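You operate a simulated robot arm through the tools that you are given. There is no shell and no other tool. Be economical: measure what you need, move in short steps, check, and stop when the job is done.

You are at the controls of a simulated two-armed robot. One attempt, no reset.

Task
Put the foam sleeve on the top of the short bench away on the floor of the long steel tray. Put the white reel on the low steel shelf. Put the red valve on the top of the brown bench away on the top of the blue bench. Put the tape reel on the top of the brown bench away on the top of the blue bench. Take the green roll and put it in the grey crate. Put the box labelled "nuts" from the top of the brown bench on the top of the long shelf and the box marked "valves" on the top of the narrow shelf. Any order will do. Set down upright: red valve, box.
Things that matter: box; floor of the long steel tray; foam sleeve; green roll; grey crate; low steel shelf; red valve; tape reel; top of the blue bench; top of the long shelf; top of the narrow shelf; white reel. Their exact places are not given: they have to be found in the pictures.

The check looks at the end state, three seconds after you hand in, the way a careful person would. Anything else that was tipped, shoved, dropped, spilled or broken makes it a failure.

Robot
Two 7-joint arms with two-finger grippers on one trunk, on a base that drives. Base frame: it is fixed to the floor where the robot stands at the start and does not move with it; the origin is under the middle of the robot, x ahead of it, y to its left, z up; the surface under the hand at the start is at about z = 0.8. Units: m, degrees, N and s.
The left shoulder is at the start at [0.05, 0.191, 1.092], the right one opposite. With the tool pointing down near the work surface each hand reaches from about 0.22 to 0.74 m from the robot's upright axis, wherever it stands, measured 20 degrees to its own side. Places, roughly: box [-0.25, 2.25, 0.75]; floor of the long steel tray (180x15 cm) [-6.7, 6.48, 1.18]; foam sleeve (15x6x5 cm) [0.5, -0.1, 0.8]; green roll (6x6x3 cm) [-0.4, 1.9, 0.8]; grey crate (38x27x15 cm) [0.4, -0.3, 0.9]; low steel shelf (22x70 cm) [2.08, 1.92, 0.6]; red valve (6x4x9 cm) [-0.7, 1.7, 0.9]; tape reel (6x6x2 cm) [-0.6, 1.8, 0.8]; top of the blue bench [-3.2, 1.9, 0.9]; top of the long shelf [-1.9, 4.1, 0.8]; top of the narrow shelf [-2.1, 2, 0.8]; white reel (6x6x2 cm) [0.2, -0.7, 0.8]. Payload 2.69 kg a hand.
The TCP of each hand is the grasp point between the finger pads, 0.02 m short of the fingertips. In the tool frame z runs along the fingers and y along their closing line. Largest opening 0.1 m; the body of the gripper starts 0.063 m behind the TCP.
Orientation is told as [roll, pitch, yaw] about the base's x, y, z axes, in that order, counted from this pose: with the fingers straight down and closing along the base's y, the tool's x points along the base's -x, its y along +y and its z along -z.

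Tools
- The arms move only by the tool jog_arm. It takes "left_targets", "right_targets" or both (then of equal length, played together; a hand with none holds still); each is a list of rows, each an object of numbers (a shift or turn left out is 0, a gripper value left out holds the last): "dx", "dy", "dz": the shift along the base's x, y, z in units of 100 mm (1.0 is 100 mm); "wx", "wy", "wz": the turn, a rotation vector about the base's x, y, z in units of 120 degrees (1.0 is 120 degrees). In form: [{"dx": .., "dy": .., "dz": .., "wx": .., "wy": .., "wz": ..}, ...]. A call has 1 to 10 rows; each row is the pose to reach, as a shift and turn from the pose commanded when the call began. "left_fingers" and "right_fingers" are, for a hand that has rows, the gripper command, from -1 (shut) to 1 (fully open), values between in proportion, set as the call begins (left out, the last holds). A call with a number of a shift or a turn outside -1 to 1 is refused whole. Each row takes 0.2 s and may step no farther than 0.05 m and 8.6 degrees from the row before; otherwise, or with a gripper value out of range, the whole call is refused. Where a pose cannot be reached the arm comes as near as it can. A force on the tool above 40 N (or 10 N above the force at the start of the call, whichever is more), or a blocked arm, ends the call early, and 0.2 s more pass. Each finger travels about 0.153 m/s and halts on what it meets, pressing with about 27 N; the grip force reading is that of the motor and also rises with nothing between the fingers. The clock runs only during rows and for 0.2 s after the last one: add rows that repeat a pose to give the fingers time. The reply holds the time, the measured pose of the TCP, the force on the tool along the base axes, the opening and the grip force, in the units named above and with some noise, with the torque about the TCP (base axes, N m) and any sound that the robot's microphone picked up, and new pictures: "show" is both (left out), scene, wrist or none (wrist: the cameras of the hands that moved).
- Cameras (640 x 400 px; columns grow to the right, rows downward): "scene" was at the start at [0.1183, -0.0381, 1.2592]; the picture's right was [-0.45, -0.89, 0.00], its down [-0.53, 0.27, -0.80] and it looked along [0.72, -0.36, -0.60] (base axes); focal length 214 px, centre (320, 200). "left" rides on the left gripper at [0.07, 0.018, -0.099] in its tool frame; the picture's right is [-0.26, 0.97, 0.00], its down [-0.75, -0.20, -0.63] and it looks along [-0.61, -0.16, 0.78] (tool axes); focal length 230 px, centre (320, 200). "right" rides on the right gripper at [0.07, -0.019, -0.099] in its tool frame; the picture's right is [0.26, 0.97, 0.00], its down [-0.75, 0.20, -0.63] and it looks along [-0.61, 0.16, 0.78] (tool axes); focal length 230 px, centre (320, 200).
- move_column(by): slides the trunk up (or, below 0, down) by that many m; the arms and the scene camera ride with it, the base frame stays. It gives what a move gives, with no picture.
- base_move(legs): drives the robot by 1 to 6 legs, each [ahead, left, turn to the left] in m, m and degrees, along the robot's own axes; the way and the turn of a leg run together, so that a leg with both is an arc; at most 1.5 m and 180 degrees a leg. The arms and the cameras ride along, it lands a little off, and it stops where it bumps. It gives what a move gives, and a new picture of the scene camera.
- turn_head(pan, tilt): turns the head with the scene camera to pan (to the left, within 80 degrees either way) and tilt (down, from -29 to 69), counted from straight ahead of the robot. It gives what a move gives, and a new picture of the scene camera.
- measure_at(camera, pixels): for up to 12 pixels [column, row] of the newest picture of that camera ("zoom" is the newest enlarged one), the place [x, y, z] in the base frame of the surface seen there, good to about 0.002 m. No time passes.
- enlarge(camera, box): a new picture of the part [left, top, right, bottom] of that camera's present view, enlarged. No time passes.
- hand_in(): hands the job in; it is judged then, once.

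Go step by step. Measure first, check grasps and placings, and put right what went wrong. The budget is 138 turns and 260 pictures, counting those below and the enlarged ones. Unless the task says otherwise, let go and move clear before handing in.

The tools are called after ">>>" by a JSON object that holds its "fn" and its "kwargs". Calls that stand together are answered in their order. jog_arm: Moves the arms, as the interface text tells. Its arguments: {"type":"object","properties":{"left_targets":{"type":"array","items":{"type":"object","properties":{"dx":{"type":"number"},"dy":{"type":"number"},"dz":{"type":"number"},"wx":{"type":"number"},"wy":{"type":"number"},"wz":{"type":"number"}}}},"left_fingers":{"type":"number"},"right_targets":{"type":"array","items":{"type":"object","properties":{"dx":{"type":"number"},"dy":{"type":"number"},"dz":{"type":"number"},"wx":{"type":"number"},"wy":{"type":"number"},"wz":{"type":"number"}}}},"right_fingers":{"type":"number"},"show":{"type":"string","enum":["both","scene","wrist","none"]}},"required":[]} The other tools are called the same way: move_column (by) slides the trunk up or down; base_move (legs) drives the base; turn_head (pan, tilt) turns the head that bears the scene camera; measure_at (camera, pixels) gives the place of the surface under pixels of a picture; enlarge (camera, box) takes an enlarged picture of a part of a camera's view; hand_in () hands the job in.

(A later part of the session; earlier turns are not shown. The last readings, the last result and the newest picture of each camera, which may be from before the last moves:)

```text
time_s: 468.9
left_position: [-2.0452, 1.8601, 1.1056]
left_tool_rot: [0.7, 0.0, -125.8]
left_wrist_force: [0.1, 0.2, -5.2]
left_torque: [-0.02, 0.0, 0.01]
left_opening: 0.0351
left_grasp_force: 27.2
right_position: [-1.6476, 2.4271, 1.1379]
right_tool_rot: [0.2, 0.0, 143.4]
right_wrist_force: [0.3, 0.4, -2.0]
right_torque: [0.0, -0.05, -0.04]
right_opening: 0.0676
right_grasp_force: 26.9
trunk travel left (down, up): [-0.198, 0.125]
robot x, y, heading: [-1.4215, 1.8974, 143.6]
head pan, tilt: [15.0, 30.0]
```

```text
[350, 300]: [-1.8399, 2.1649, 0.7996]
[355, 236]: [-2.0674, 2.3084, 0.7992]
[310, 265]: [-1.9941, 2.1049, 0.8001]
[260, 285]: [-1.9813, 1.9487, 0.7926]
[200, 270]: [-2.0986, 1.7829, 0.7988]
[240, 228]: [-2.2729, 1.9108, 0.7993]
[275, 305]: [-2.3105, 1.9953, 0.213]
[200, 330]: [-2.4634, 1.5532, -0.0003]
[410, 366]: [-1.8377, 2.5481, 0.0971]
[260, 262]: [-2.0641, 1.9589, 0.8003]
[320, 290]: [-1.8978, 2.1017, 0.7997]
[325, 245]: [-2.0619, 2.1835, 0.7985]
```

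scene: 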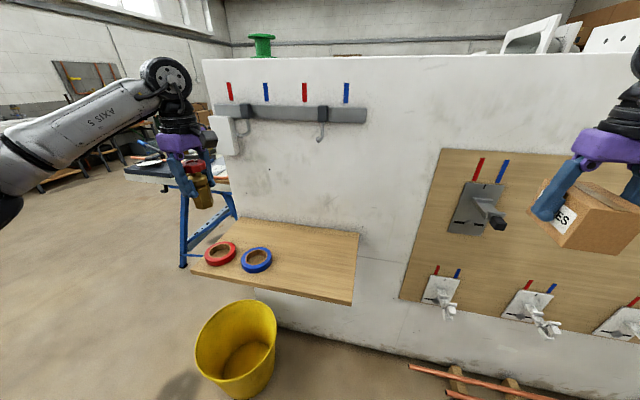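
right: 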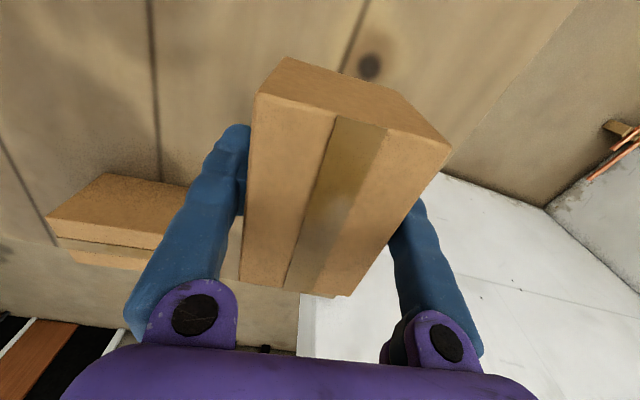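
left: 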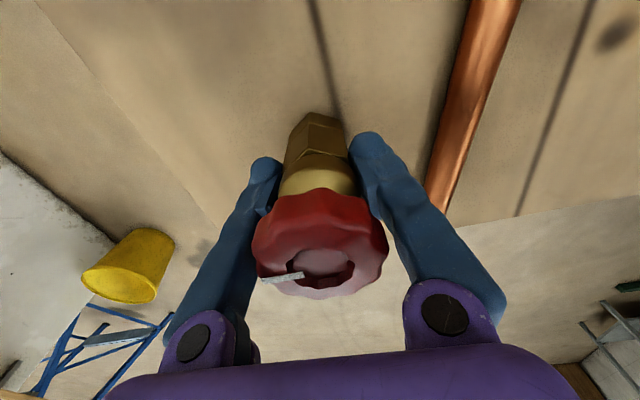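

Shelf 27 × 46 cm, top 0.80; target [-2.015,2.14]. Turn the base left 35° so the box swings over, lower the trunk 0.1, and counter-rotate the wrist to align.

>>> {"fn": "base_move", "kwargs": {"legs": [[0, 0, 35]]}}

>>> {"fn": "move_column", "kwargs": {"by": -0.1}}

>>> {"fn": "jog_arm", "kwargs": {"right_targets": [{"wz": -0.07}, {"wz": -0.14}, {"wz": -0.2}, {"wz": -0.25}], "show": "none"}}

```text
time_s: 471.0
left_position: [-1.9082, 1.5074, 1.1064]
left_tool_rot: [0.7, -0.1, -91.0]
left_wrist_force: [-0.4, 0.0, -5.0]
left_torque: [0.0, -0.02, 0.01]
left_opening: 0.0351
left_grasp_force: 26.7
right_position: [-1.909, 2.2026, 1.1369]
right_tool_rot: [0.4, -0.2, 178.2]
right_wrist_force: [0.1, 0.6, -2.1]
right_torque: [0.02, 0.0, -0.04]
right_opening: 0.0676
right_grasp_force: 26.9
trunk travel left (down, up): [-0.198, 0.125]
robot x, y, heading: [-1.418, 1.9019, 178.6]
head pan, tilt: [15.0, 30.0]
```

scene: 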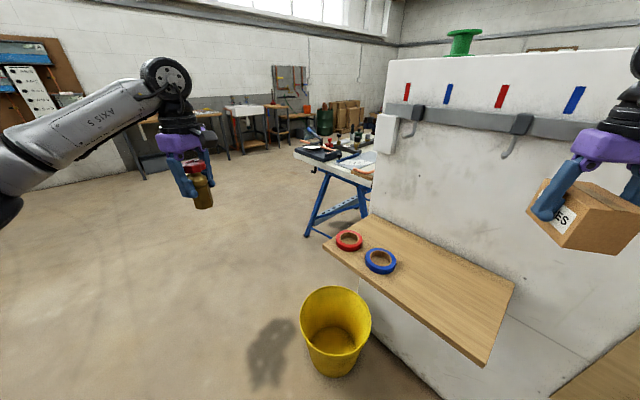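

```text
time_s: 472.3
left_position: [-1.9078, 1.508, 1.0066]
left_tool_rot: [0.6, 0.0, -90.9]
left_wrist_force: [0.1, -0.5, -3.8]
left_torque: [0.01, 0.02, 0.03]
left_opening: 0.0351
left_grasp_force: 27.0
right_position: [-1.9078, 2.2012, 1.0377]
right_tool_rot: [0.2, -0.1, 178.3]
right_wrist_force: [-0.4, -0.9, -2.7]
right_torque: [0.0, 0.0, 0.01]
right_opening: 0.0676
right_grasp_force: 26.9
trunk travel left (down, up): [-0.098, 0.225]
robot x, y, heading: [-1.4191, 1.9011, 178.4]
head pan, tilt: [15.0, 30.0]
```

```text
time_s: 473.3
left_position: [-1.9079, 1.5072, 1.0056]
left_tool_rot: [0.7, 0.0, -90.9]
left_wrist_force: [0.3, -0.1, -4.0]
left_torque: [0.03, -0.01, 0.0]
left_opening: 0.0349
left_grasp_force: 27.3
right_position: [-1.9087, 2.2029, 1.0371]
right_tool_rot: [0.3, 0.0, 148.1]
right_wrist_force: [0.1, -0.4, -3.3]
right_torque: [-0.02, -0.01, 0.03]
right_opening: 0.0674
right_grasp_force: 26.6
trunk travel left (down, up): [-0.098, 0.225]
robot x, y, heading: [-1.4186, 1.9014, 178.7]
head pan, tilt: [15.0, 30.0]
```

Move to [-1.98,2.12] (10 cm from the front edge) and descend to 0.842.

>>> {"fn": "jog_arm", "kwargs": {"right_targets": [{"dx": -0.24, "dy": -0.28}, {"dx": -0.48, "dy": -0.56}, {"dx": -0.71, "dy": -0.83}, {"dx": -0.71, "dy": -0.83, "dz": -0.45}, {"dx": -0.71, "dy": -0.83, "dz": -0.9}], "show": "none"}}

>>> {"fn": "jog_arm", "kwargs": {"right_targets": [{"dz": -0.4}, {"dz": -0.8}, {"dz": -1.0}, {"dz": -1.0}], "show": "both"}}

```text
time_s: 474.5
left_position: [-1.9087, 1.5091, 1.0055]
left_tool_rot: [0.7, -0.1, -90.9]
left_wrist_force: [-0.5, -0.3, -4.4]
left_torque: [0.01, 0.0, -0.01]
left_opening: 0.035
left_grasp_force: 27.3
right_position: [-1.9707, 2.1276, 0.9469]
right_tool_rot: [0.3, 0.0, 148.1]
right_wrist_force: [-0.2, -0.7, -2.6]
right_torque: [-0.02, -0.04, 0.03]
right_opening: 0.0675
right_grasp_force: 27.4
right hand out of reach, approached as far as the arm can: row 3, 4, 5
trunk travel left (down, up): [-0.098, 0.225]
robot x, y, heading: [-1.4191, 1.9003, 178.6]
head pan, tilt: [15.0, 30.0]
```

```text
time_s: 475.5
left_position: [-1.9079, 1.5074, 1.0054]
left_tool_rot: [0.6, 0.1, -90.9]
left_wrist_force: [-0.1, 0.3, -4.4]
left_torque: [-0.03, 0.0, 0.01]
left_opening: 0.0351
left_grasp_force: 26.8
right_position: [-1.96, 2.1354, 0.8511]
right_tool_rot: [0.3, -0.1, 148.3]
right_wrist_force: [-0.8, -0.2, -2.5]
right_torque: [0.0, 0.0, -0.01]
right_opening: 0.0676
right_grasp_force: 27.1
right hand out of reach, approached as far as the arm can: row 2, 3, 4
trunk travel left (down, up): [-0.098, 0.225]
robot x, y, heading: [-1.4179, 1.9002, 178.8]
head pan, tilt: [15.0, 30.0]
```

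scene: 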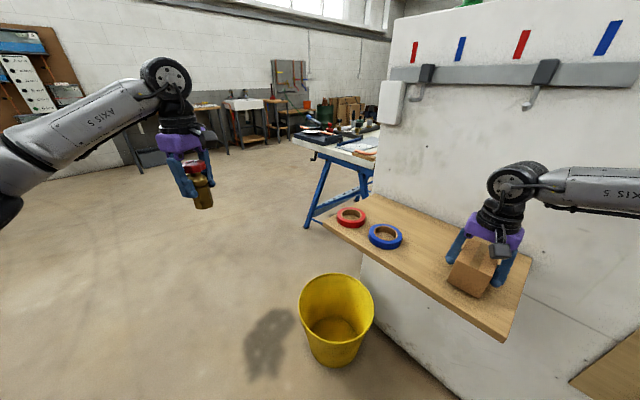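
right: 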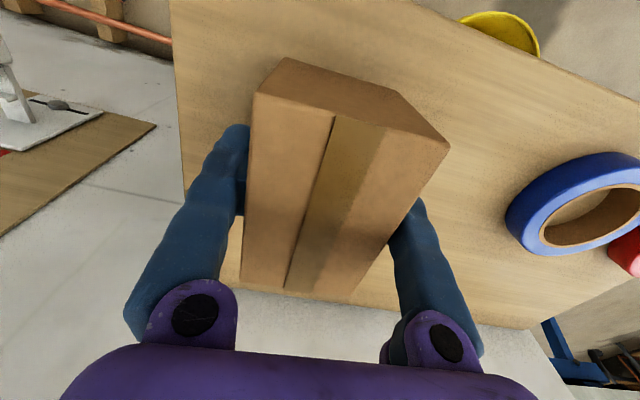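

The box hovers 1 cm above the shelf at a good spot. Lower by trunk, release, and lift.

>>> {"fn": "move_column", "kwargs": {"by": -0.011}}

>>> {"fn": "jog_arm", "kwargs": {"right_targets": [{}, {}, {}], "right_fingers": 0.8, "show": "none"}}

>>> {"fn": "jog_arm", "kwargs": {"right_targets": [{"dz": 0.4}, {"dz": 0.8}, {"dz": 1.0}], "show": "scene"}}

```text
time_s: 476.1
left_position: [-1.9082, 1.508, 0.9951]
left_tool_rot: [0.8, -0.1, -90.8]
left_wrist_force: [-0.2, 0.6, -4.8]
left_torque: [-0.01, 0.03, 0.01]
left_opening: 0.0349
left_grasp_force: 27.1
right_position: [-1.96, 2.1348, 0.8404]
right_tool_rot: [0.3, -0.1, 148.2]
right_wrist_force: [-0.1, -0.7, -3.2]
right_torque: [-0.05, 0.01, 0.02]
right_opening: 0.0676
right_grasp_force: 27.1
trunk travel left (down, up): [-0.087, 0.236]
robot x, y, heading: [-1.4177, 1.9047, 178.7]
head pan, tilt: [15.0, 30.0]
```

```text
time_s: 476.9
left_position: [-1.9067, 1.507, 0.9959]
left_tool_rot: [0.8, 0.1, -90.9]
left_wrist_force: [-0.4, -0.1, -4.6]
left_torque: [0.02, -0.03, -0.02]
left_opening: 0.035
left_grasp_force: 26.8
right_position: [-1.96, 2.1358, 0.8393]
right_tool_rot: [0.4, -0.2, 148.3]
right_wrist_force: [-0.4, 0.8, 0.1]
right_torque: [0.0, 0.01, 0.01]
right_opening: 0.0901
right_grasp_force: 0.1
trunk travel left (down, up): [-0.087, 0.236]
robot x, y, heading: [-1.4181, 1.9012, 178.8]
head pan, tilt: [15.0, 30.0]
```

```text
time_s: 477.7
left_position: [-1.9074, 1.5078, 0.9952]
left_tool_rot: [0.7, 0.0, -90.8]
left_wrist_force: [-0.7, 0.6, -4.9]
left_torque: [0.03, 0.01, 0.02]
left_opening: 0.0348
left_grasp_force: 27.2
right_position: [-1.9602, 2.1351, 0.9403]
right_tool_rot: [0.4, -0.1, 148.3]
right_wrist_force: [-0.3, 0.5, -0.4]
right_torque: [0.01, 0.04, -0.03]
right_opening: 0.0901
right_grasp_force: 0.1
trunk travel left (down, up): [-0.087, 0.236]
robot x, y, heading: [-1.4195, 1.9012, 178.4]
head pan, tilt: [15.0, 30.0]
```

scene: 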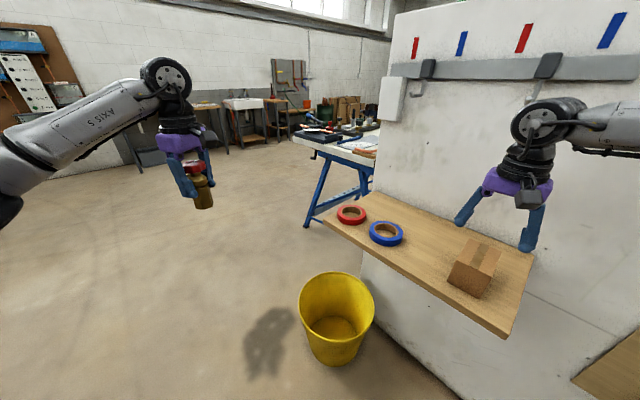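

VALVES box is placed. Now to the blue bench: raise, rotate the left wrist to neutral, and drive around the bucket to face it.

>>> {"fn": "jog_arm", "kwargs": {"left_targets": [{"wz": -0.07, "dz": 0.1}, {"wz": -0.14, "dz": 0.3}, {"wz": -0.21, "dz": 0.5}, {"wz": -0.28, "dz": 0.7, "dy": 0.1}, {"wz": -0.35, "dz": 0.8, "dy": 0.3}, {"wz": -0.42, "dz": 0.8, "dy": 0.5}, {"wz": -0.49, "dz": 0.8, "dy": 0.7}, {"wz": -0.56, "dz": 0.8, "dy": 0.9}, {"wz": -0.63, "dz": 0.8, "dy": 1.0}, {"wz": -0.7, "dz": 0.8, "dy": 1.0}], "right_targets": [{"dz": 0.1}, {"dz": 0.3}, {"dz": 0.5}, {"dz": 0.7}, {"dz": 0.9}, {"dz": 1.0}, {"dz": 1.0}, {"dz": 1.0}, {"dz": 1.0}, {"dz": 1.0}], "show": "none"}}

>>> {"fn": "move_column", "kwargs": {"by": 0.08}}

>>> {"fn": "base_move", "kwargs": {"legs": [[0.0, 0.85, 0], [0.95, 0, 0], [0, 0, -50]]}}

>>> {"fn": "turn_head", "kwargs": {"pan": 5, "tilt": 38}}

```text
time_s: 479.9
left_position: [-1.9077, 1.6085, 1.0748]
left_tool_rot: [0.7, -0.1, -175.1]
left_wrist_force: [-0.1, 1.0, -5.1]
left_torque: [0.02, -0.02, 0.0]
left_opening: 0.0348
left_grasp_force: 27.1
right_position: [-1.9569, 2.1366, 1.039]
right_tool_rot: [0.4, -0.2, 148.3]
right_wrist_force: [0.3, 0.8, 0.7]
right_torque: [-0.02, 0.0, -0.02]
right_opening: 0.0899
right_grasp_force: 0.1
right hand out of reach, approached as far as the arm can: row 6, 7, 8, 9, 10
trunk travel left (down, up): [-0.087, 0.236]
robot x, y, heading: [-1.4177, 1.9017, 178.6]
head pan, tilt: [15.0, 30.0]
```

```text
time_s: 481.1
left_position: [-1.9082, 1.6071, 1.1545]
left_tool_rot: [0.7, 0.2, -174.9]
left_wrist_force: [-0.1, -0.1, -3.8]
left_torque: [0.0, 0.0, -0.01]
left_opening: 0.0351
left_grasp_force: 27.1
right_position: [-1.9563, 2.1376, 1.1195]
right_tool_rot: [0.4, 0.0, 148.3]
right_wrist_force: [-0.1, 0.1, -0.1]
right_torque: [0.0, 0.02, 0.04]
right_opening: 0.09
right_grasp_force: 0.2
trunk travel left (down, up): [-0.167, 0.156]
robot x, y, heading: [-1.418, 1.9, 178.6]
head pan, tilt: [15.0, 30.0]
```

```text
time_s: 495.8
left_position: [-2.9304, 1.2562, 1.1548]
left_tool_rot: [0.7, 0.1, 135.3]
left_wrist_force: [0.3, 0.5, -5.6]
left_torque: [0.0, -0.02, -0.01]
left_opening: 0.0354
left_grasp_force: 27.1
right_position: [-2.5582, 1.6353, 1.1176]
right_tool_rot: [0.4, -0.1, 98.5]
right_wrist_force: [0.0, 0.1, -0.6]
right_torque: [0.0, -0.03, -0.01]
right_opening: 0.0898
right_grasp_force: 0.2
trunk travel left (down, up): [-0.167, 0.156]
robot x, y, heading: [-2.391, 1.0686, 128.5]
head pan, tilt: [15.0, 30.0]
```

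scene: 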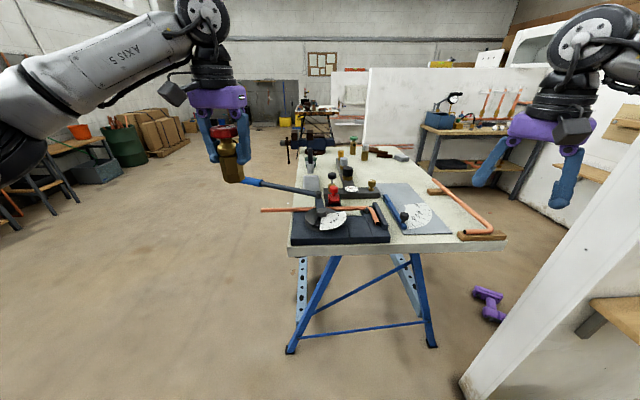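

```text
time_s: 496.5
left_position: [-2.9317, 1.2575, 1.155]
left_tool_rot: [0.7, 0.1, 135.3]
left_wrist_force: [0.0, -0.3, -3.6]
left_torque: [0.02, 0.01, -0.03]
left_opening: 0.0349
left_grasp_force: 26.6
right_position: [-2.5575, 1.6357, 1.1189]
right_tool_rot: [0.4, 0.0, 98.5]
right_wrist_force: [-1.1, 0.5, -0.7]
right_torque: [0.0, 0.04, -0.01]
right_opening: 0.0903
right_grasp_force: 0.1
trunk travel left (down, up): [-0.167, 0.156]
robot x, y, heading: [-2.3901, 1.0673, 128.6]
head pan, tilt: [5.0, 38.0]
```

scene: 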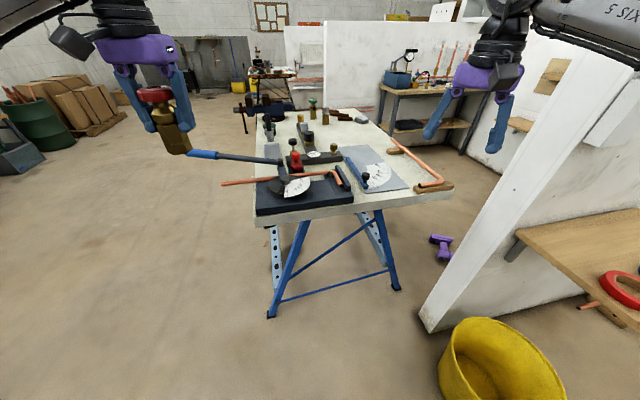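

The bench top is crowded; a free cream area seems near the front right (390,196) and beyond the grey sheet. Zoom and measure.

>>> {"fn": "enlarge", "kwargs": {"camera": "scene", "box": [240, 100, 460, 230]}}

>>> {"fn": "measure_at", "kwargs": {"camera": "scene", "pixels": [[365, 200], [385, 196], [405, 193], [420, 199], [352, 208], [418, 186], [350, 195], [408, 182], [375, 205], [345, 135], [375, 140], [330, 145]]}}

```text
2.91 times, centred on (350, 165) of scene
```

zoom: 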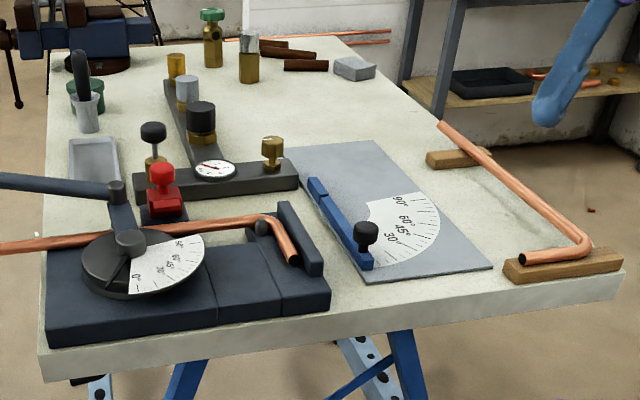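

```text
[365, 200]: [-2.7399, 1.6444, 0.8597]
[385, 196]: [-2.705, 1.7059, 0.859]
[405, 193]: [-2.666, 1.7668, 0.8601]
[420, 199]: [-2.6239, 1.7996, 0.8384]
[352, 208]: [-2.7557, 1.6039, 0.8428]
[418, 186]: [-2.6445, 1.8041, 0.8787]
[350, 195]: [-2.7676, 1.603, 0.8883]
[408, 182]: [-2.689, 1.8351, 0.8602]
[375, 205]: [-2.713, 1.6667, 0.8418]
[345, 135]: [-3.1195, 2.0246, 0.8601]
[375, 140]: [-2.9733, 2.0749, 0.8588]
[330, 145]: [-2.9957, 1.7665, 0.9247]
```

The strip of bare bench between the grey sheet and the copper pipe looks usable. Measure it in the zoom.

>>> {"fn": "measure_at", "kwargs": {"camera": "zoom", "pixels": [[420, 165], [443, 198], [468, 232], [490, 262], [468, 158], [505, 190], [545, 222], [450, 175], [480, 208], [510, 240], [460, 250], [400, 120]]}}

```text
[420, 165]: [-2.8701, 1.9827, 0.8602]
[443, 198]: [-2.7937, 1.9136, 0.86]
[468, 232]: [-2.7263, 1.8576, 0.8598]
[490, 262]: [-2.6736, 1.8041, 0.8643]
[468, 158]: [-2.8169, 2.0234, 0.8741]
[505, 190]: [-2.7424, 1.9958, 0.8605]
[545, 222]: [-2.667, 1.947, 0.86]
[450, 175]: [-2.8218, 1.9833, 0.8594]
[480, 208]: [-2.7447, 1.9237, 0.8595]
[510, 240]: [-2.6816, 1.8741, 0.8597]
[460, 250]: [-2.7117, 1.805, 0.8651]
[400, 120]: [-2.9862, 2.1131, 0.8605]
```

Strip is ~10 cm wide; valve target ≈[-2.757,1.949], reel later at ≈[-2.692,1.89]. Retract the right hand, reposition the base to [-2.45,1.36] heading 112°, and bring the valve over.

>>> {"fn": "jog_arm", "kwargs": {"right_targets": [{"dx": 0.33, "dy": -0.31}, {"dx": 0.66, "dy": -0.62}, {"dx": 0.98, "dy": -0.93}], "show": "none"}}

>>> {"fn": "jog_arm", "kwargs": {"right_targets": [{"dx": 0.33, "dy": -0.31}, {"dx": 0.66, "dy": -0.62}, {"dx": 0.98, "dy": -0.93}], "show": "none"}}

>>> {"fn": "jog_arm", "kwargs": {"right_targets": [{"dx": 0.33, "dy": -0.31}, {"dx": 0.66, "dy": -0.62}, {"dx": 0.98, "dy": -0.93}], "show": "none"}}

>>> {"fn": "base_move", "kwargs": {"legs": [[0.268, -0.133, 0], [0, 0, -16.6]]}}

>>> {"fn": "jog_arm", "kwargs": {"left_targets": [{"dx": 0.25, "dy": 0.4}, {"dx": 0.5, "dy": 0.8}, {"dx": 0.6, "dy": 1.0}], "show": "none"}}

>>> {"fn": "jog_arm", "kwargs": {"left_targets": [{"dx": 0.25, "dy": 0.4}, {"dx": 0.5, "dy": 0.8}, {"dx": 0.6, "dy": 1.0}], "show": "none"}}

```text
time_s: 497.3
left_position: [-2.9305, 1.2558, 1.1572]
left_tool_rot: [0.7, -0.1, 135.3]
left_wrist_force: [-0.8, -0.1, -4.6]
left_torque: [0.0, 0.02, -0.02]
left_opening: 0.0349
left_grasp_force: 27.0
right_position: [-2.4597, 1.5404, 1.1189]
right_tool_rot: [0.5, -0.1, 98.3]
right_wrist_force: [0.6, -0.6, 0.1]
right_torque: [0.05, 0.02, 0.03]
right_opening: 0.0905
right_grasp_force: 0.1
trunk travel left (down, up): [-0.167, 0.156]
robot x, y, heading: [-2.3898, 1.0713, 129.0]
head pan, tilt: [5.0, 38.0]
```

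```text
time_s: 498.1
left_position: [-2.93, 1.2561, 1.156]
left_tool_rot: [0.7, 0.0, 135.3]
left_wrist_force: [0.2, -1.6, -6.1]
left_torque: [0.01, 0.01, -0.02]
left_opening: 0.035
left_grasp_force: 27.0
right_position: [-2.3625, 1.4485, 1.1192]
right_tool_rot: [0.6, -0.2, 98.4]
right_wrist_force: [-0.2, -0.2, -1.4]
right_torque: [-0.03, 0.03, 0.02]
right_opening: 0.0902
right_grasp_force: 0.0
trunk travel left (down, up): [-0.167, 0.156]
robot x, y, heading: [-2.3864, 1.0725, 128.7]
head pan, tilt: [5.0, 38.0]
```

```text
time_s: 498.9
left_position: [-2.9304, 1.2556, 1.1551]
left_tool_rot: [0.7, 0.1, 135.3]
left_wrist_force: [0.6, -0.6, -4.2]
left_torque: [0.01, 0.01, 0.01]
left_opening: 0.0349
left_grasp_force: 27.1
right_position: [-2.2648, 1.357, 1.1237]
right_tool_rot: [0.4, -0.1, 98.5]
right_wrist_force: [0.3, 0.1, 0.6]
right_torque: [0.01, 0.0, 0.0]
right_opening: 0.09
right_grasp_force: 0.0
right hand out of reach, approached as far as the arm can: row 3
trunk travel left (down, up): [-0.167, 0.156]
robot x, y, heading: [-2.3921, 1.0689, 128.8]
head pan, tilt: [5.0, 38.0]
```

```text
time_s: 501.9
left_position: [-2.9193, 1.6927, 1.1565]
left_tool_rot: [0.7, 0.2, 118.8]
left_wrist_force: [0.1, -0.1, -4.2]
left_torque: [0.03, -0.04, -0.02]
left_opening: 0.0352
left_grasp_force: 26.9
right_position: [-2.2523, 1.6017, 1.1246]
right_tool_rot: [0.4, -0.2, 82.0]
right_wrist_force: [-0.4, -0.2, 0.1]
right_torque: [-0.03, 0.0, 0.01]
right_opening: 0.0902
right_grasp_force: 0.0
trunk travel left (down, up): [-0.167, 0.156]
robot x, y, heading: [-2.4542, 1.3593, 112.4]
head pan, tilt: [5.0, 38.0]
```

scene: 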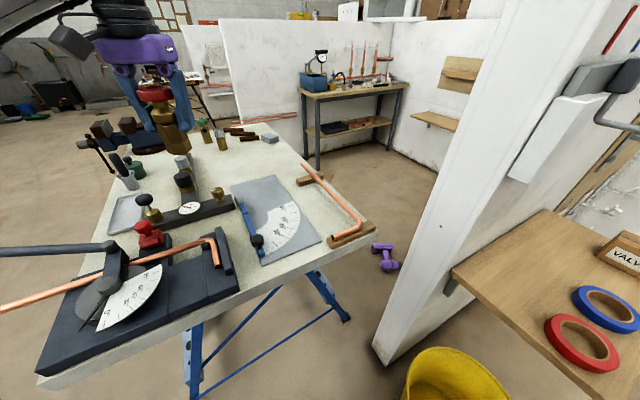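

```text
time_s: 502.7
left_position: [-2.8595, 1.7941, 1.1558]
left_tool_rot: [0.7, 0.1, 118.9]
left_wrist_force: [-0.4, 0.0, -4.9]
left_torque: [-0.03, -0.01, -0.01]
left_opening: 0.0351
left_grasp_force: 27.3
right_position: [-2.2523, 1.6035, 1.1243]
right_tool_rot: [0.3, -0.1, 82.0]
right_wrist_force: [0.5, -0.2, 0.0]
right_torque: [0.0, -0.01, 0.02]
right_opening: 0.09
right_grasp_force: 0.1
trunk travel left (down, up): [-0.167, 0.156]
robot x, y, heading: [-2.4575, 1.3632, 112.4]
head pan, tilt: [5.0, 38.0]
```

```text
time_s: 503.5
left_position: [-2.7989, 1.8937, 1.1544]
left_tool_rot: [0.7, 0.0, 118.8]
left_wrist_force: [0.5, -0.3, -3.7]
left_torque: [-0.04, 0.02, 0.02]
left_opening: 0.0351
left_grasp_force: 26.8
right_position: [-2.2512, 1.6037, 1.1252]
right_tool_rot: [0.6, -0.1, 82.0]
right_wrist_force: [0.8, -0.8, 0.4]
right_torque: [0.0, 0.02, 0.0]
right_opening: 0.09
right_grasp_force: 0.0
trunk travel left (down, up): [-0.167, 0.156]
robot x, y, heading: [-2.4524, 1.3616, 111.9]
head pan, tilt: [5.0, 38.0]
```

The strip is clear at (310,205). Align, lower by trunk 0.13 and arm, stopping ~1 cm above.

>>> {"fn": "jog_arm", "kwargs": {"left_targets": [{"dx": 0.21, "dy": 0.28}, {"dx": 0.42, "dy": 0.55}], "show": "none"}}

>>> {"fn": "move_column", "kwargs": {"by": -0.14}}

>>> {"fn": "jog_arm", "kwargs": {"left_targets": [{"dz": -0.4}, {"dz": -0.8}, {"dz": -0.86}], "show": "both"}}

```text
time_s: 504.1
left_position: [-2.7677, 1.9117, 1.146]
left_tool_rot: [0.6, 0.1, 119.0]
left_wrist_force: [-0.3, 0.3, -4.7]
left_torque: [0.03, -0.02, 0.01]
left_opening: 0.0349
left_grasp_force: 27.2
left hand out of reach, approached as far as the arm can: row 1, 2
right_position: [-2.2531, 1.6019, 1.1243]
right_tool_rot: [0.4, -0.2, 81.9]
right_wrist_force: [0.5, 0.3, 0.0]
right_torque: [0.0, -0.03, 0.03]
right_opening: 0.0896
right_grasp_force: 0.0
trunk travel left (down, up): [-0.167, 0.156]
robot x, y, heading: [-2.4573, 1.3619, 112.6]
head pan, tilt: [5.0, 38.0]
```

```text
time_s: 505.7
left_position: [-2.7655, 1.9108, 1.0063]
left_tool_rot: [0.7, 0.0, 118.8]
left_wrist_force: [0.2, 0.2, -4.7]
left_torque: [-0.02, -0.02, 0.01]
left_opening: 0.0345
left_grasp_force: 27.0
right_position: [-2.2517, 1.6028, 0.9846]
right_tool_rot: [0.3, -0.1, 82.0]
right_wrist_force: [-0.3, 0.1, -0.6]
right_torque: [0.01, 0.02, -0.03]
right_opening: 0.0901
right_grasp_force: 0.0
trunk travel left (down, up): [-0.027, 0.296]
robot x, y, heading: [-2.4525, 1.361, 112.3]
head pan, tilt: [5.0, 38.0]
```

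```text
time_s: 506.5
left_position: [-2.7676, 1.9117, 0.9208]
left_tool_rot: [0.6, -0.1, 118.8]
left_wrist_force: [-0.6, -0.1, -4.7]
left_torque: [-0.01, 0.0, -0.01]
left_opening: 0.0351
left_grasp_force: 27.2
right_position: [-2.2517, 1.603, 0.9838]
right_tool_rot: [0.4, -0.1, 82.0]
right_wrist_force: [1.0, 0.4, 0.2]
right_torque: [-0.04, -0.01, 0.03]
right_opening: 0.0901
right_grasp_force: 0.1
trunk travel left (down, up): [-0.027, 0.296]
robot x, y, heading: [-2.4563, 1.362, 112.4]
head pan, tilt: [5.0, 38.0]
```

scene: 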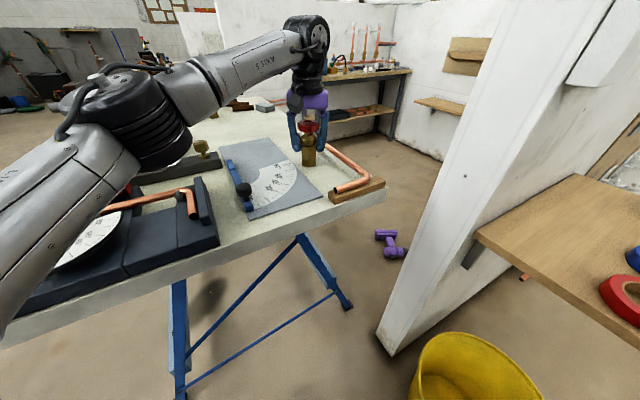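
left: 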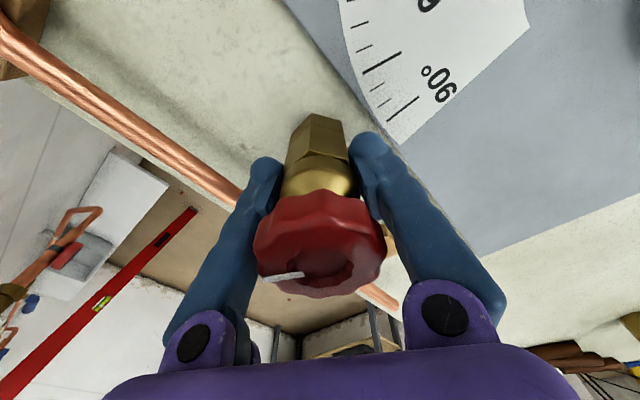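

The valve is slightly near the sheet's edge. Lift 1.5 cm, nudge the base ~2.5 cm toward the pipe side, and measure the sheet edge in the wrist view.

>>> {"fn": "jog_arm", "kwargs": {"left_targets": [{"dz": 0.15}], "show": "none"}}

>>> {"fn": "base_move", "kwargs": {"legs": [[0.016, -0.022, 0]]}}

>>> {"fn": "jog_arm", "kwargs": {"left_targets": [{}], "show": "wrist"}}

>>> {"fn": "measure_at", "kwargs": {"camera": "left", "pixels": [[365, 120], [345, 100], [400, 150], [420, 180], [230, 180], [200, 165], [300, 110], [260, 150]]}}

```text
time_s: 506.9
left_position: [-2.7652, 1.9121, 0.9333]
left_tool_rot: [0.6, -0.1, 118.8]
left_wrist_force: [0.6, -0.3, -4.8]
left_torque: [0.03, -0.01, -0.01]
left_opening: 0.0353
left_grasp_force: 26.7
right_position: [-2.2524, 1.6024, 0.9843]
right_tool_rot: [0.4, -0.1, 81.9]
right_wrist_force: [-0.2, -0.4, -0.3]
right_torque: [0.0, -0.01, 0.01]
right_opening: 0.0899
right_grasp_force: 0.1
trunk travel left (down, up): [-0.027, 0.296]
robot x, y, heading: [-2.4542, 1.3609, 112.3]
head pan, tilt: [5.0, 38.0]
```

```text
time_s: 507.7
left_position: [-2.7654, 1.9143, 0.9334]
left_tool_rot: [0.8, 0.1, 118.9]
left_wrist_force: [0.2, -0.5, -5.2]
left_torque: [0.02, -0.05, -0.04]
left_opening: 0.0352
left_grasp_force: 26.5
right_position: [-2.2509, 1.6059, 0.9839]
right_tool_rot: [0.5, -0.1, 82.1]
right_wrist_force: [-0.3, -0.1, -0.3]
right_torque: [0.03, 0.01, 0.0]
right_opening: 0.0905
right_grasp_force: 0.0
trunk travel left (down, up): [-0.027, 0.296]
robot x, y, heading: [-2.4536, 1.3661, 112.4]
head pan, tilt: [5.0, 38.0]
stopped in leg 1: the robot was blocked; the commanded pose is now the measured one
```

scene: 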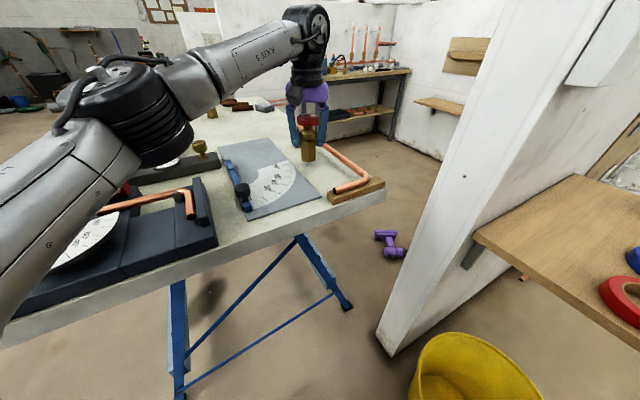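

```text
time_s: 508.1
left_position: [-2.7655, 1.9151, 0.9342]
left_tool_rot: [0.7, 0.0, 118.9]
left_wrist_force: [-0.2, -0.3, -5.2]
left_torque: [0.01, 0.04, 0.0]
left_opening: 0.0348
left_grasp_force: 26.7
right_position: [-2.2519, 1.6056, 0.9844]
right_tool_rot: [0.4, 0.0, 82.0]
right_wrist_force: [-0.4, 0.1, 0.3]
right_torque: [-0.01, -0.01, -0.01]
right_opening: 0.0902
right_grasp_force: 0.1
trunk travel left (down, up): [-0.027, 0.296]
robot x, y, heading: [-2.453, 1.3673, 112.4]
head pan, tilt: [5.0, 38.0]
```

left: 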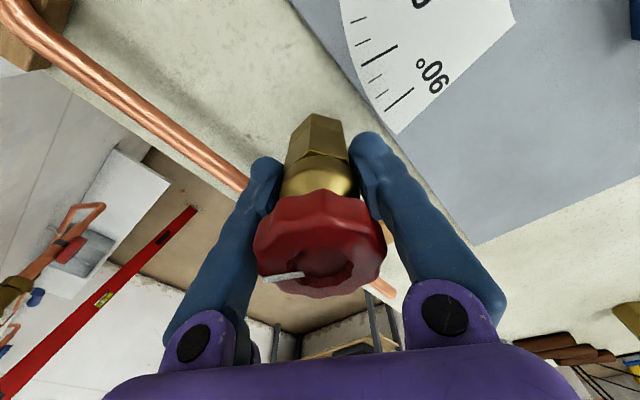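

```text
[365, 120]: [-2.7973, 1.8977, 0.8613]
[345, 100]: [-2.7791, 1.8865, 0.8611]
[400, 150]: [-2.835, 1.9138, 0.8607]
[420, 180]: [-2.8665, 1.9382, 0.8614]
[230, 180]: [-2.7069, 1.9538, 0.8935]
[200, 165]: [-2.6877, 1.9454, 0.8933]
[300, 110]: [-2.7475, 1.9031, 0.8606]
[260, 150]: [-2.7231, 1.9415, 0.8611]
```

The valve centre is 3 cm from the sheet edge and 7 cm from the pipe – clear. Lower onto the bench and release.

>>> {"fn": "jog_arm", "kwargs": {"left_targets": [{"dz": -0.1}, {"dz": -0.165}, {"dz": -0.165}], "show": "none"}}

>>> {"fn": "jog_arm", "kwargs": {"left_targets": [{}, {}, {}], "left_fingers": 0.5, "show": "none"}}

>>> {"fn": "jog_arm", "kwargs": {"left_targets": [{"dz": 0.3}, {"dz": 0.7}, {"dz": 1.0}], "show": "both"}}

```text
time_s: 508.9
left_position: [-2.7647, 1.9143, 0.9188]
left_tool_rot: [0.5, -0.1, 119.0]
left_wrist_force: [0.1, 0.5, 0.7]
left_torque: [0.05, -0.12, 0.04]
left_opening: 0.035
left_grasp_force: 27.1
right_position: [-2.2499, 1.6043, 0.9839]
right_tool_rot: [0.6, -0.1, 81.9]
right_wrist_force: [-0.2, 0.8, -0.4]
right_torque: [0.01, 0.0, 0.03]
right_opening: 0.0901
right_grasp_force: 0.0
trunk travel left (down, up): [-0.027, 0.296]
robot x, y, heading: [-2.4544, 1.3658, 112.5]
head pan, tilt: [5.0, 38.0]
```

```text
time_s: 509.7
left_position: [-2.7648, 1.9131, 0.918]
left_tool_rot: [0.8, 0.0, 118.9]
left_wrist_force: [-0.1, -0.3, 0.4]
left_torque: [0.0, -0.03, 0.0]
left_opening: 0.0749
left_grasp_force: 0.0
right_position: [-2.2506, 1.6049, 0.9837]
right_tool_rot: [0.5, -0.1, 82.0]
right_wrist_force: [-0.5, -0.4, -0.5]
right_torque: [0.02, 0.05, 0.0]
right_opening: 0.0899
right_grasp_force: 0.1
trunk travel left (down, up): [-0.027, 0.296]
robot x, y, heading: [-2.4515, 1.3659, 112.3]
head pan, tilt: [5.0, 38.0]
```

```text
time_s: 510.5
left_position: [-2.7634, 1.9097, 1.0158]
left_tool_rot: [0.6, -0.1, 118.8]
left_wrist_force: [-0.1, -0.5, 0.7]
left_torque: [-0.01, -0.01, -0.02]
left_opening: 0.0749
left_grasp_force: 0.0
left hand out of reach, approached as far as the arm can: row 3
right_position: [-2.2503, 1.605, 0.9847]
right_tool_rot: [0.5, 0.0, 82.1]
right_wrist_force: [1.1, -0.1, 0.4]
right_torque: [0.01, -0.02, 0.03]
right_opening: 0.0902
right_grasp_force: 0.0
trunk travel left (down, up): [-0.027, 0.296]
robot x, y, heading: [-2.4543, 1.3666, 112.3]
head pan, tilt: [5.0, 38.0]
```

scene: 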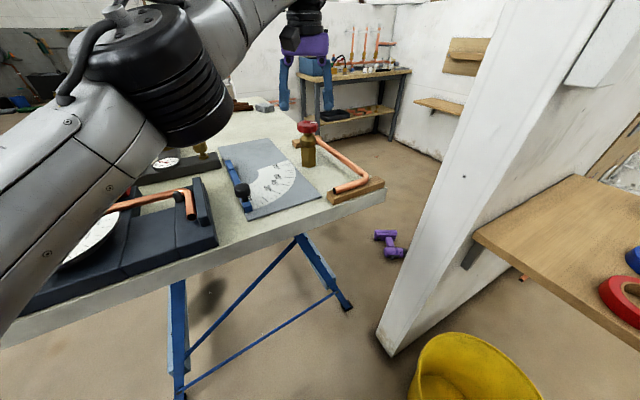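
left: 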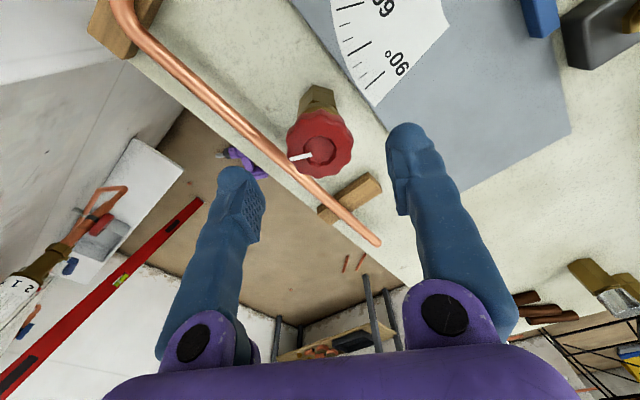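

The valve stands upright on the blue bench. Now fetch the tape reel: raise, back away, and approach the brown bench's left end at heading 56°.

>>> {"fn": "move_column", "kwargs": {"by": 0.13}}

>>> {"fn": "base_move", "kwargs": {"legs": [[-0.405, 0.1, 0], [0, 0, -56.3], [0.75, -1.16, 0], [0.33, 0, 0]]}}

>>> {"fn": "jog_arm", "kwargs": {"left_targets": [{}], "left_fingers": 1, "show": "wrist"}}

```text
time_s: 512.0
left_position: [-2.7648, 1.9101, 1.146]
left_tool_rot: [0.7, -0.1, 118.8]
left_wrist_force: [0.7, 0.3, -0.9]
left_torque: [-0.01, 0.0, -0.01]
left_opening: 0.0754
left_grasp_force: 0.0
right_position: [-2.2516, 1.6052, 1.1126]
right_tool_rot: [0.6, -0.1, 82.0]
right_wrist_force: [-0.4, 0.6, -0.2]
right_torque: [0.0, -0.02, -0.01]
right_opening: 0.0898
right_grasp_force: 0.2
trunk travel left (down, up): [-0.157, 0.166]
robot x, y, heading: [-2.4533, 1.3703, 112.4]
head pan, tilt: [5.0, 38.0]
```

```text
time_s: 529.0
left_position: [-0.5447, 1.7599, 1.1458]
left_tool_rot: [0.8, 0.1, 62.9]
left_wrist_force: [-0.2, -0.6, -0.9]
left_torque: [-0.01, 0.03, -0.03]
left_opening: 0.075
left_grasp_force: 0.1
right_position: [-0.5123, 1.1634, 1.1141]
right_tool_rot: [0.4, -0.1, 25.9]
right_wrist_force: [-0.1, 0.3, -1.2]
right_torque: [-0.04, 0.05, -0.01]
right_opening: 0.0901
right_grasp_force: 0.0
trunk travel left (down, up): [-0.157, 0.166]
robot x, y, heading: [-0.8249, 1.1975, 56.2]
head pan, tilt: [5.0, 38.0]
```

scene: 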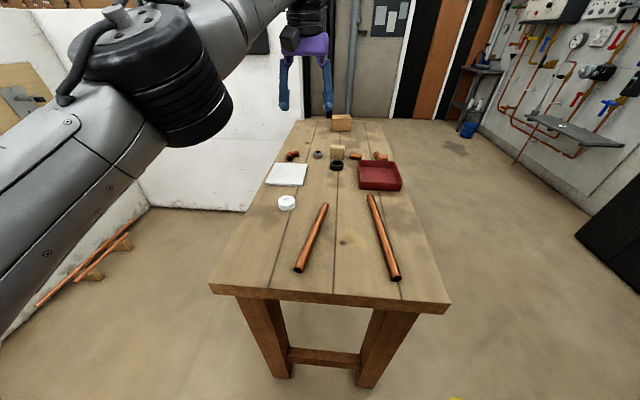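

```text
time_s: 529.4
left_position: [-0.5445, 1.7583, 1.1459]
left_tool_rot: [0.6, 0.0, 62.7]
left_wrist_force: [-0.3, 0.3, -0.2]
left_torque: [-0.04, -0.02, 0.01]
left_opening: 0.1001
left_grasp_force: 0.1
right_position: [-0.5123, 1.1637, 1.1135]
right_tool_rot: [0.6, -0.1, 26.0]
right_wrist_force: [0.0, 0.5, -0.3]
right_torque: [0.01, -0.01, 0.03]
right_opening: 0.0902
right_grasp_force: 0.1
trunk travel left (down, up): [-0.157, 0.166]
robot x, y, heading: [-0.8224, 1.1981, 56.1]
head pan, tilt: [5.0, 38.0]
```

left: 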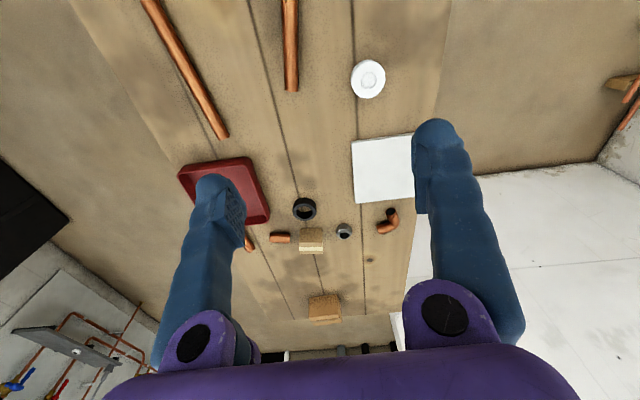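

The reel is at (368,79) in the wrist view. Measure its centre.

>>> {"fn": "measure_at", "kwargs": {"camera": "left", "pixels": [[369, 78], [353, 80], [384, 78], [368, 64], [368, 95], [345, 90]]}}

>>> {"fn": "enlarge", "kwargs": {"camera": "left", "box": [338, 50, 398, 110]}}

```text
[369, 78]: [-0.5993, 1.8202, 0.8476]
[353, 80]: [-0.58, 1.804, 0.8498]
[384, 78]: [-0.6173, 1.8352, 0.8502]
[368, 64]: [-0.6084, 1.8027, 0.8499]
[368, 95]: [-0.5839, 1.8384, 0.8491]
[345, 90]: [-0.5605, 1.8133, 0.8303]
```

```text
6.67 times, centred on (368, 80) of left
```

zoom: 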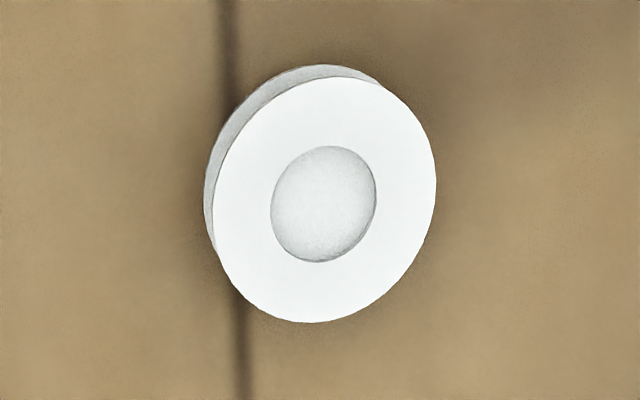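

Centre [-0.598,1.820], top 0.850. Align, lower with trunk and arm to 0.853, and grip.

>>> {"fn": "jog_arm", "kwargs": {"left_targets": [{"dx": -0.27, "dy": 0.31}, {"dx": -0.535, "dy": 0.617}], "show": "none"}}

>>> {"fn": "move_column", "kwargs": {"by": -0.15}}

>>> {"fn": "jog_arm", "kwargs": {"left_targets": [{"dz": -0.4}, {"dz": -0.8}, {"dz": -0.9}], "show": "wrist"}}

```text
time_s: 530.0
left_position: [-0.5998, 1.82, 1.1443]
left_tool_rot: [0.7, -0.1, 62.7]
left_wrist_force: [0.4, 0.2, 0.4]
left_torque: [0.0, 0.01, 0.01]
left_opening: 0.1
left_grasp_force: 0.1
right_position: [-0.5115, 1.1631, 1.1145]
right_tool_rot: [0.4, -0.1, 25.9]
right_wrist_force: [-0.3, 0.3, -0.5]
right_torque: [0.01, 0.0, 0.03]
right_opening: 0.0898
right_grasp_force: 0.1
trunk travel left (down, up): [-0.157, 0.166]
robot x, y, heading: [-0.8221, 1.1954, 56.4]
head pan, tilt: [5.0, 38.0]
```

```text
time_s: 531.7
left_position: [-0.5982, 1.8195, 0.9966]
left_tool_rot: [0.7, 0.0, 62.8]
left_wrist_force: [1.0, 1.1, 0.9]
left_torque: [0.02, 0.0, 0.01]
left_opening: 0.1002
left_grasp_force: 0.1
right_position: [-0.5109, 1.1625, 0.9635]
right_tool_rot: [0.5, 0.0, 25.9]
right_wrist_force: [0.0, 0.9, 0.9]
right_torque: [0.01, 0.01, 0.0]
right_opening: 0.0901
right_grasp_force: 0.1
trunk travel left (down, up): [-0.007, 0.316]
robot x, y, heading: [-0.8267, 1.1966, 56.2]
head pan, tilt: [5.0, 38.0]
```

```text
time_s: 532.5
left_position: [-0.5984, 1.8193, 0.9059]
left_tool_rot: [0.6, 0.1, 62.8]
left_wrist_force: [0.5, -1.2, -0.4]
left_torque: [0.02, -0.03, 0.0]
left_opening: 0.1
left_grasp_force: 0.0
right_position: [-0.5108, 1.1635, 0.9653]
right_tool_rot: [0.5, -0.1, 26.0]
right_wrist_force: [0.1, -0.1, -0.4]
right_torque: [0.01, 0.0, 0.0]
right_opening: 0.0899
right_grasp_force: 0.0
trunk travel left (down, up): [-0.007, 0.316]
robot x, y, heading: [-0.8223, 1.1983, 56.1]
head pan, tilt: [5.0, 38.0]
```

left: 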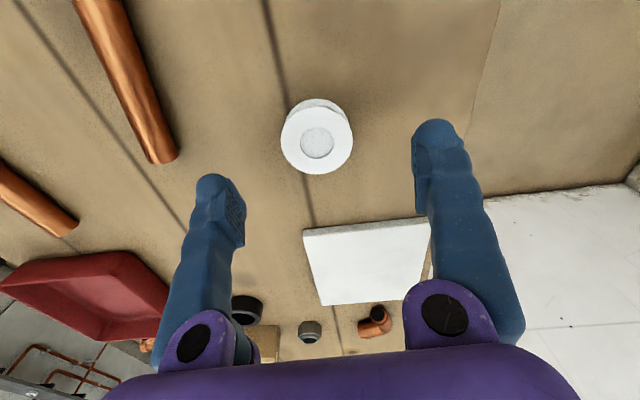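

Aligned. Lower 5.3 cm, grip, and lift.

>>> {"fn": "jog_arm", "kwargs": {"left_targets": [{"dz": -0.4}, {"dz": -0.53}, {"dz": -0.53}], "show": "none"}}

>>> {"fn": "jog_arm", "kwargs": {"left_targets": [{}, {}, {}, {}], "left_fingers": -1, "show": "none"}}

>>> {"fn": "jog_arm", "kwargs": {"left_targets": [{"dz": 0.4}, {"dz": 0.8}, {"dz": 1.0}], "show": "wrist"}}

```text
time_s: 533.3
left_position: [-0.599, 1.8204, 0.8533]
left_tool_rot: [0.6, -0.1, 62.8]
left_wrist_force: [-0.4, -0.4, -0.7]
left_torque: [-0.01, 0.02, 0.0]
left_opening: 0.1
left_grasp_force: 0.2
right_position: [-0.5122, 1.1632, 0.9644]
right_tool_rot: [0.5, -0.1, 25.9]
right_wrist_force: [0.9, 0.1, -0.3]
right_torque: [-0.01, 0.0, 0.01]
right_opening: 0.0902
right_grasp_force: 0.1
trunk travel left (down, up): [-0.007, 0.316]
robot x, y, heading: [-0.8236, 1.2, 56.2]
head pan, tilt: [5.0, 38.0]
```

```text
time_s: 534.3
left_position: [-0.5992, 1.8195, 0.8525]
left_tool_rot: [0.6, -0.1, 62.8]
left_wrist_force: [-0.3, 0.3, 0.3]
left_torque: [0.01, -0.01, 0.0]
left_opening: 0.0498
left_grasp_force: 27.2
right_position: [-0.511, 1.1628, 0.9648]
right_tool_rot: [0.5, -0.1, 25.9]
right_wrist_force: [-0.1, 0.0, -0.6]
right_torque: [0.02, 0.0, 0.0]
right_opening: 0.0899
right_grasp_force: 0.0
trunk travel left (down, up): [-0.007, 0.316]
robot x, y, heading: [-0.8242, 1.1955, 56.1]
head pan, tilt: [5.0, 38.0]
```

```text
time_s: 535.1
left_position: [-0.598, 1.8199, 0.9523]
left_tool_rot: [0.6, -0.1, 62.8]
left_wrist_force: [-0.5, -0.2, 0.5]
left_torque: [-0.01, 0.02, 0.0]
left_opening: 0.0501
left_grasp_force: 27.0
right_position: [-0.5124, 1.1632, 0.9643]
right_tool_rot: [0.5, 0.0, 26.0]
right_wrist_force: [0.5, -0.1, -0.7]
right_torque: [0.0, 0.02, 0.0]
right_opening: 0.0904
right_grasp_force: 0.1
trunk travel left (down, up): [-0.007, 0.316]
robot x, y, heading: [-0.8224, 1.1974, 56.3]
head pan, tilt: [5.0, 38.0]
```

left: 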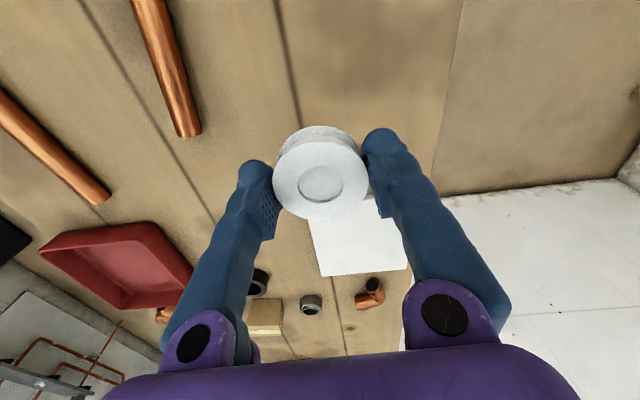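

Reel gripped (0.050). Raise, reverse the route back to the blue bench, and rotate the wrist +26° for a narrow placement between sheet and pipe.

>>> {"fn": "move_column", "kwargs": {"by": 0.16}}

>>> {"fn": "base_move", "kwargs": {"legs": [[-0.33, 0, 0], [-0.75, 1.16, 0], [0, 0, 56.2]]}}

>>> {"fn": "jog_arm", "kwargs": {"left_targets": [{"wz": 0.06}, {"wz": 0.12}, {"wz": 0.18}, {"wz": 0.22}], "show": "none"}}

```text
time_s: 537.0
left_position: [-0.5988, 1.8191, 1.1137]
left_tool_rot: [0.6, 0.1, 62.8]
left_wrist_force: [0.2, -0.6, -0.1]
left_torque: [0.03, 0.01, 0.0]
left_opening: 0.0499
left_grasp_force: 27.3
right_position: [-0.5118, 1.1629, 1.1243]
right_tool_rot: [0.5, -0.1, 25.9]
right_wrist_force: [0.1, -0.7, 0.8]
right_torque: [0.03, -0.03, -0.01]
right_opening: 0.09
right_grasp_force: 0.1
trunk travel left (down, up): [-0.167, 0.156]
robot x, y, heading: [-0.823, 1.1983, 56.3]
head pan, tilt: [5.0, 38.0]
```

```text
time_s: 551.6
left_position: [-2.772, 1.4731, 1.1135]
left_tool_rot: [0.7, -0.2, 118.9]
left_wrist_force: [0.3, -0.4, -0.5]
left_torque: [-0.02, 0.01, 0.02]
left_opening: 0.0497
left_grasp_force: 27.1
right_position: [-2.1792, 1.1786, 1.1246]
right_tool_rot: [0.5, -0.1, 82.1]
right_wrist_force: [-0.9, 0.1, -0.8]
right_torque: [0.01, -0.02, -0.01]
right_opening: 0.0901
right_grasp_force: 0.0
trunk travel left (down, up): [-0.167, 0.156]
robot x, y, heading: [-2.3769, 0.9431, 112.2]
head pan, tilt: [5.0, 38.0]
```

scene: 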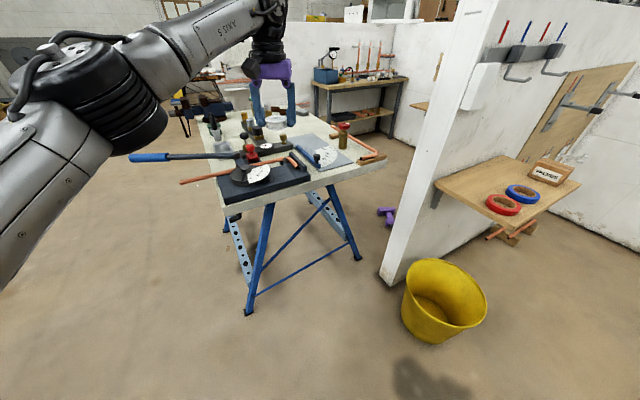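

```text
time_s: 552.6
left_position: [-2.7721, 1.4735, 1.1135]
left_tool_rot: [0.7, -0.1, 145.4]
left_wrist_force: [0.0, -0.3, 0.2]
left_torque: [0.0, -0.02, -0.03]
left_opening: 0.0498
left_grasp_force: 27.2
right_position: [-2.1783, 1.1784, 1.1243]
right_tool_rot: [0.5, -0.1, 82.1]
right_wrist_force: [0.5, 0.8, 0.3]
right_torque: [0.02, 0.01, 0.0]
right_opening: 0.0903
right_grasp_force: 0.0
trunk travel left (down, up): [-0.167, 0.156]
robot x, y, heading: [-2.381, 0.9415, 112.5]
head pan, tilt: [5.0, 38.0]
```

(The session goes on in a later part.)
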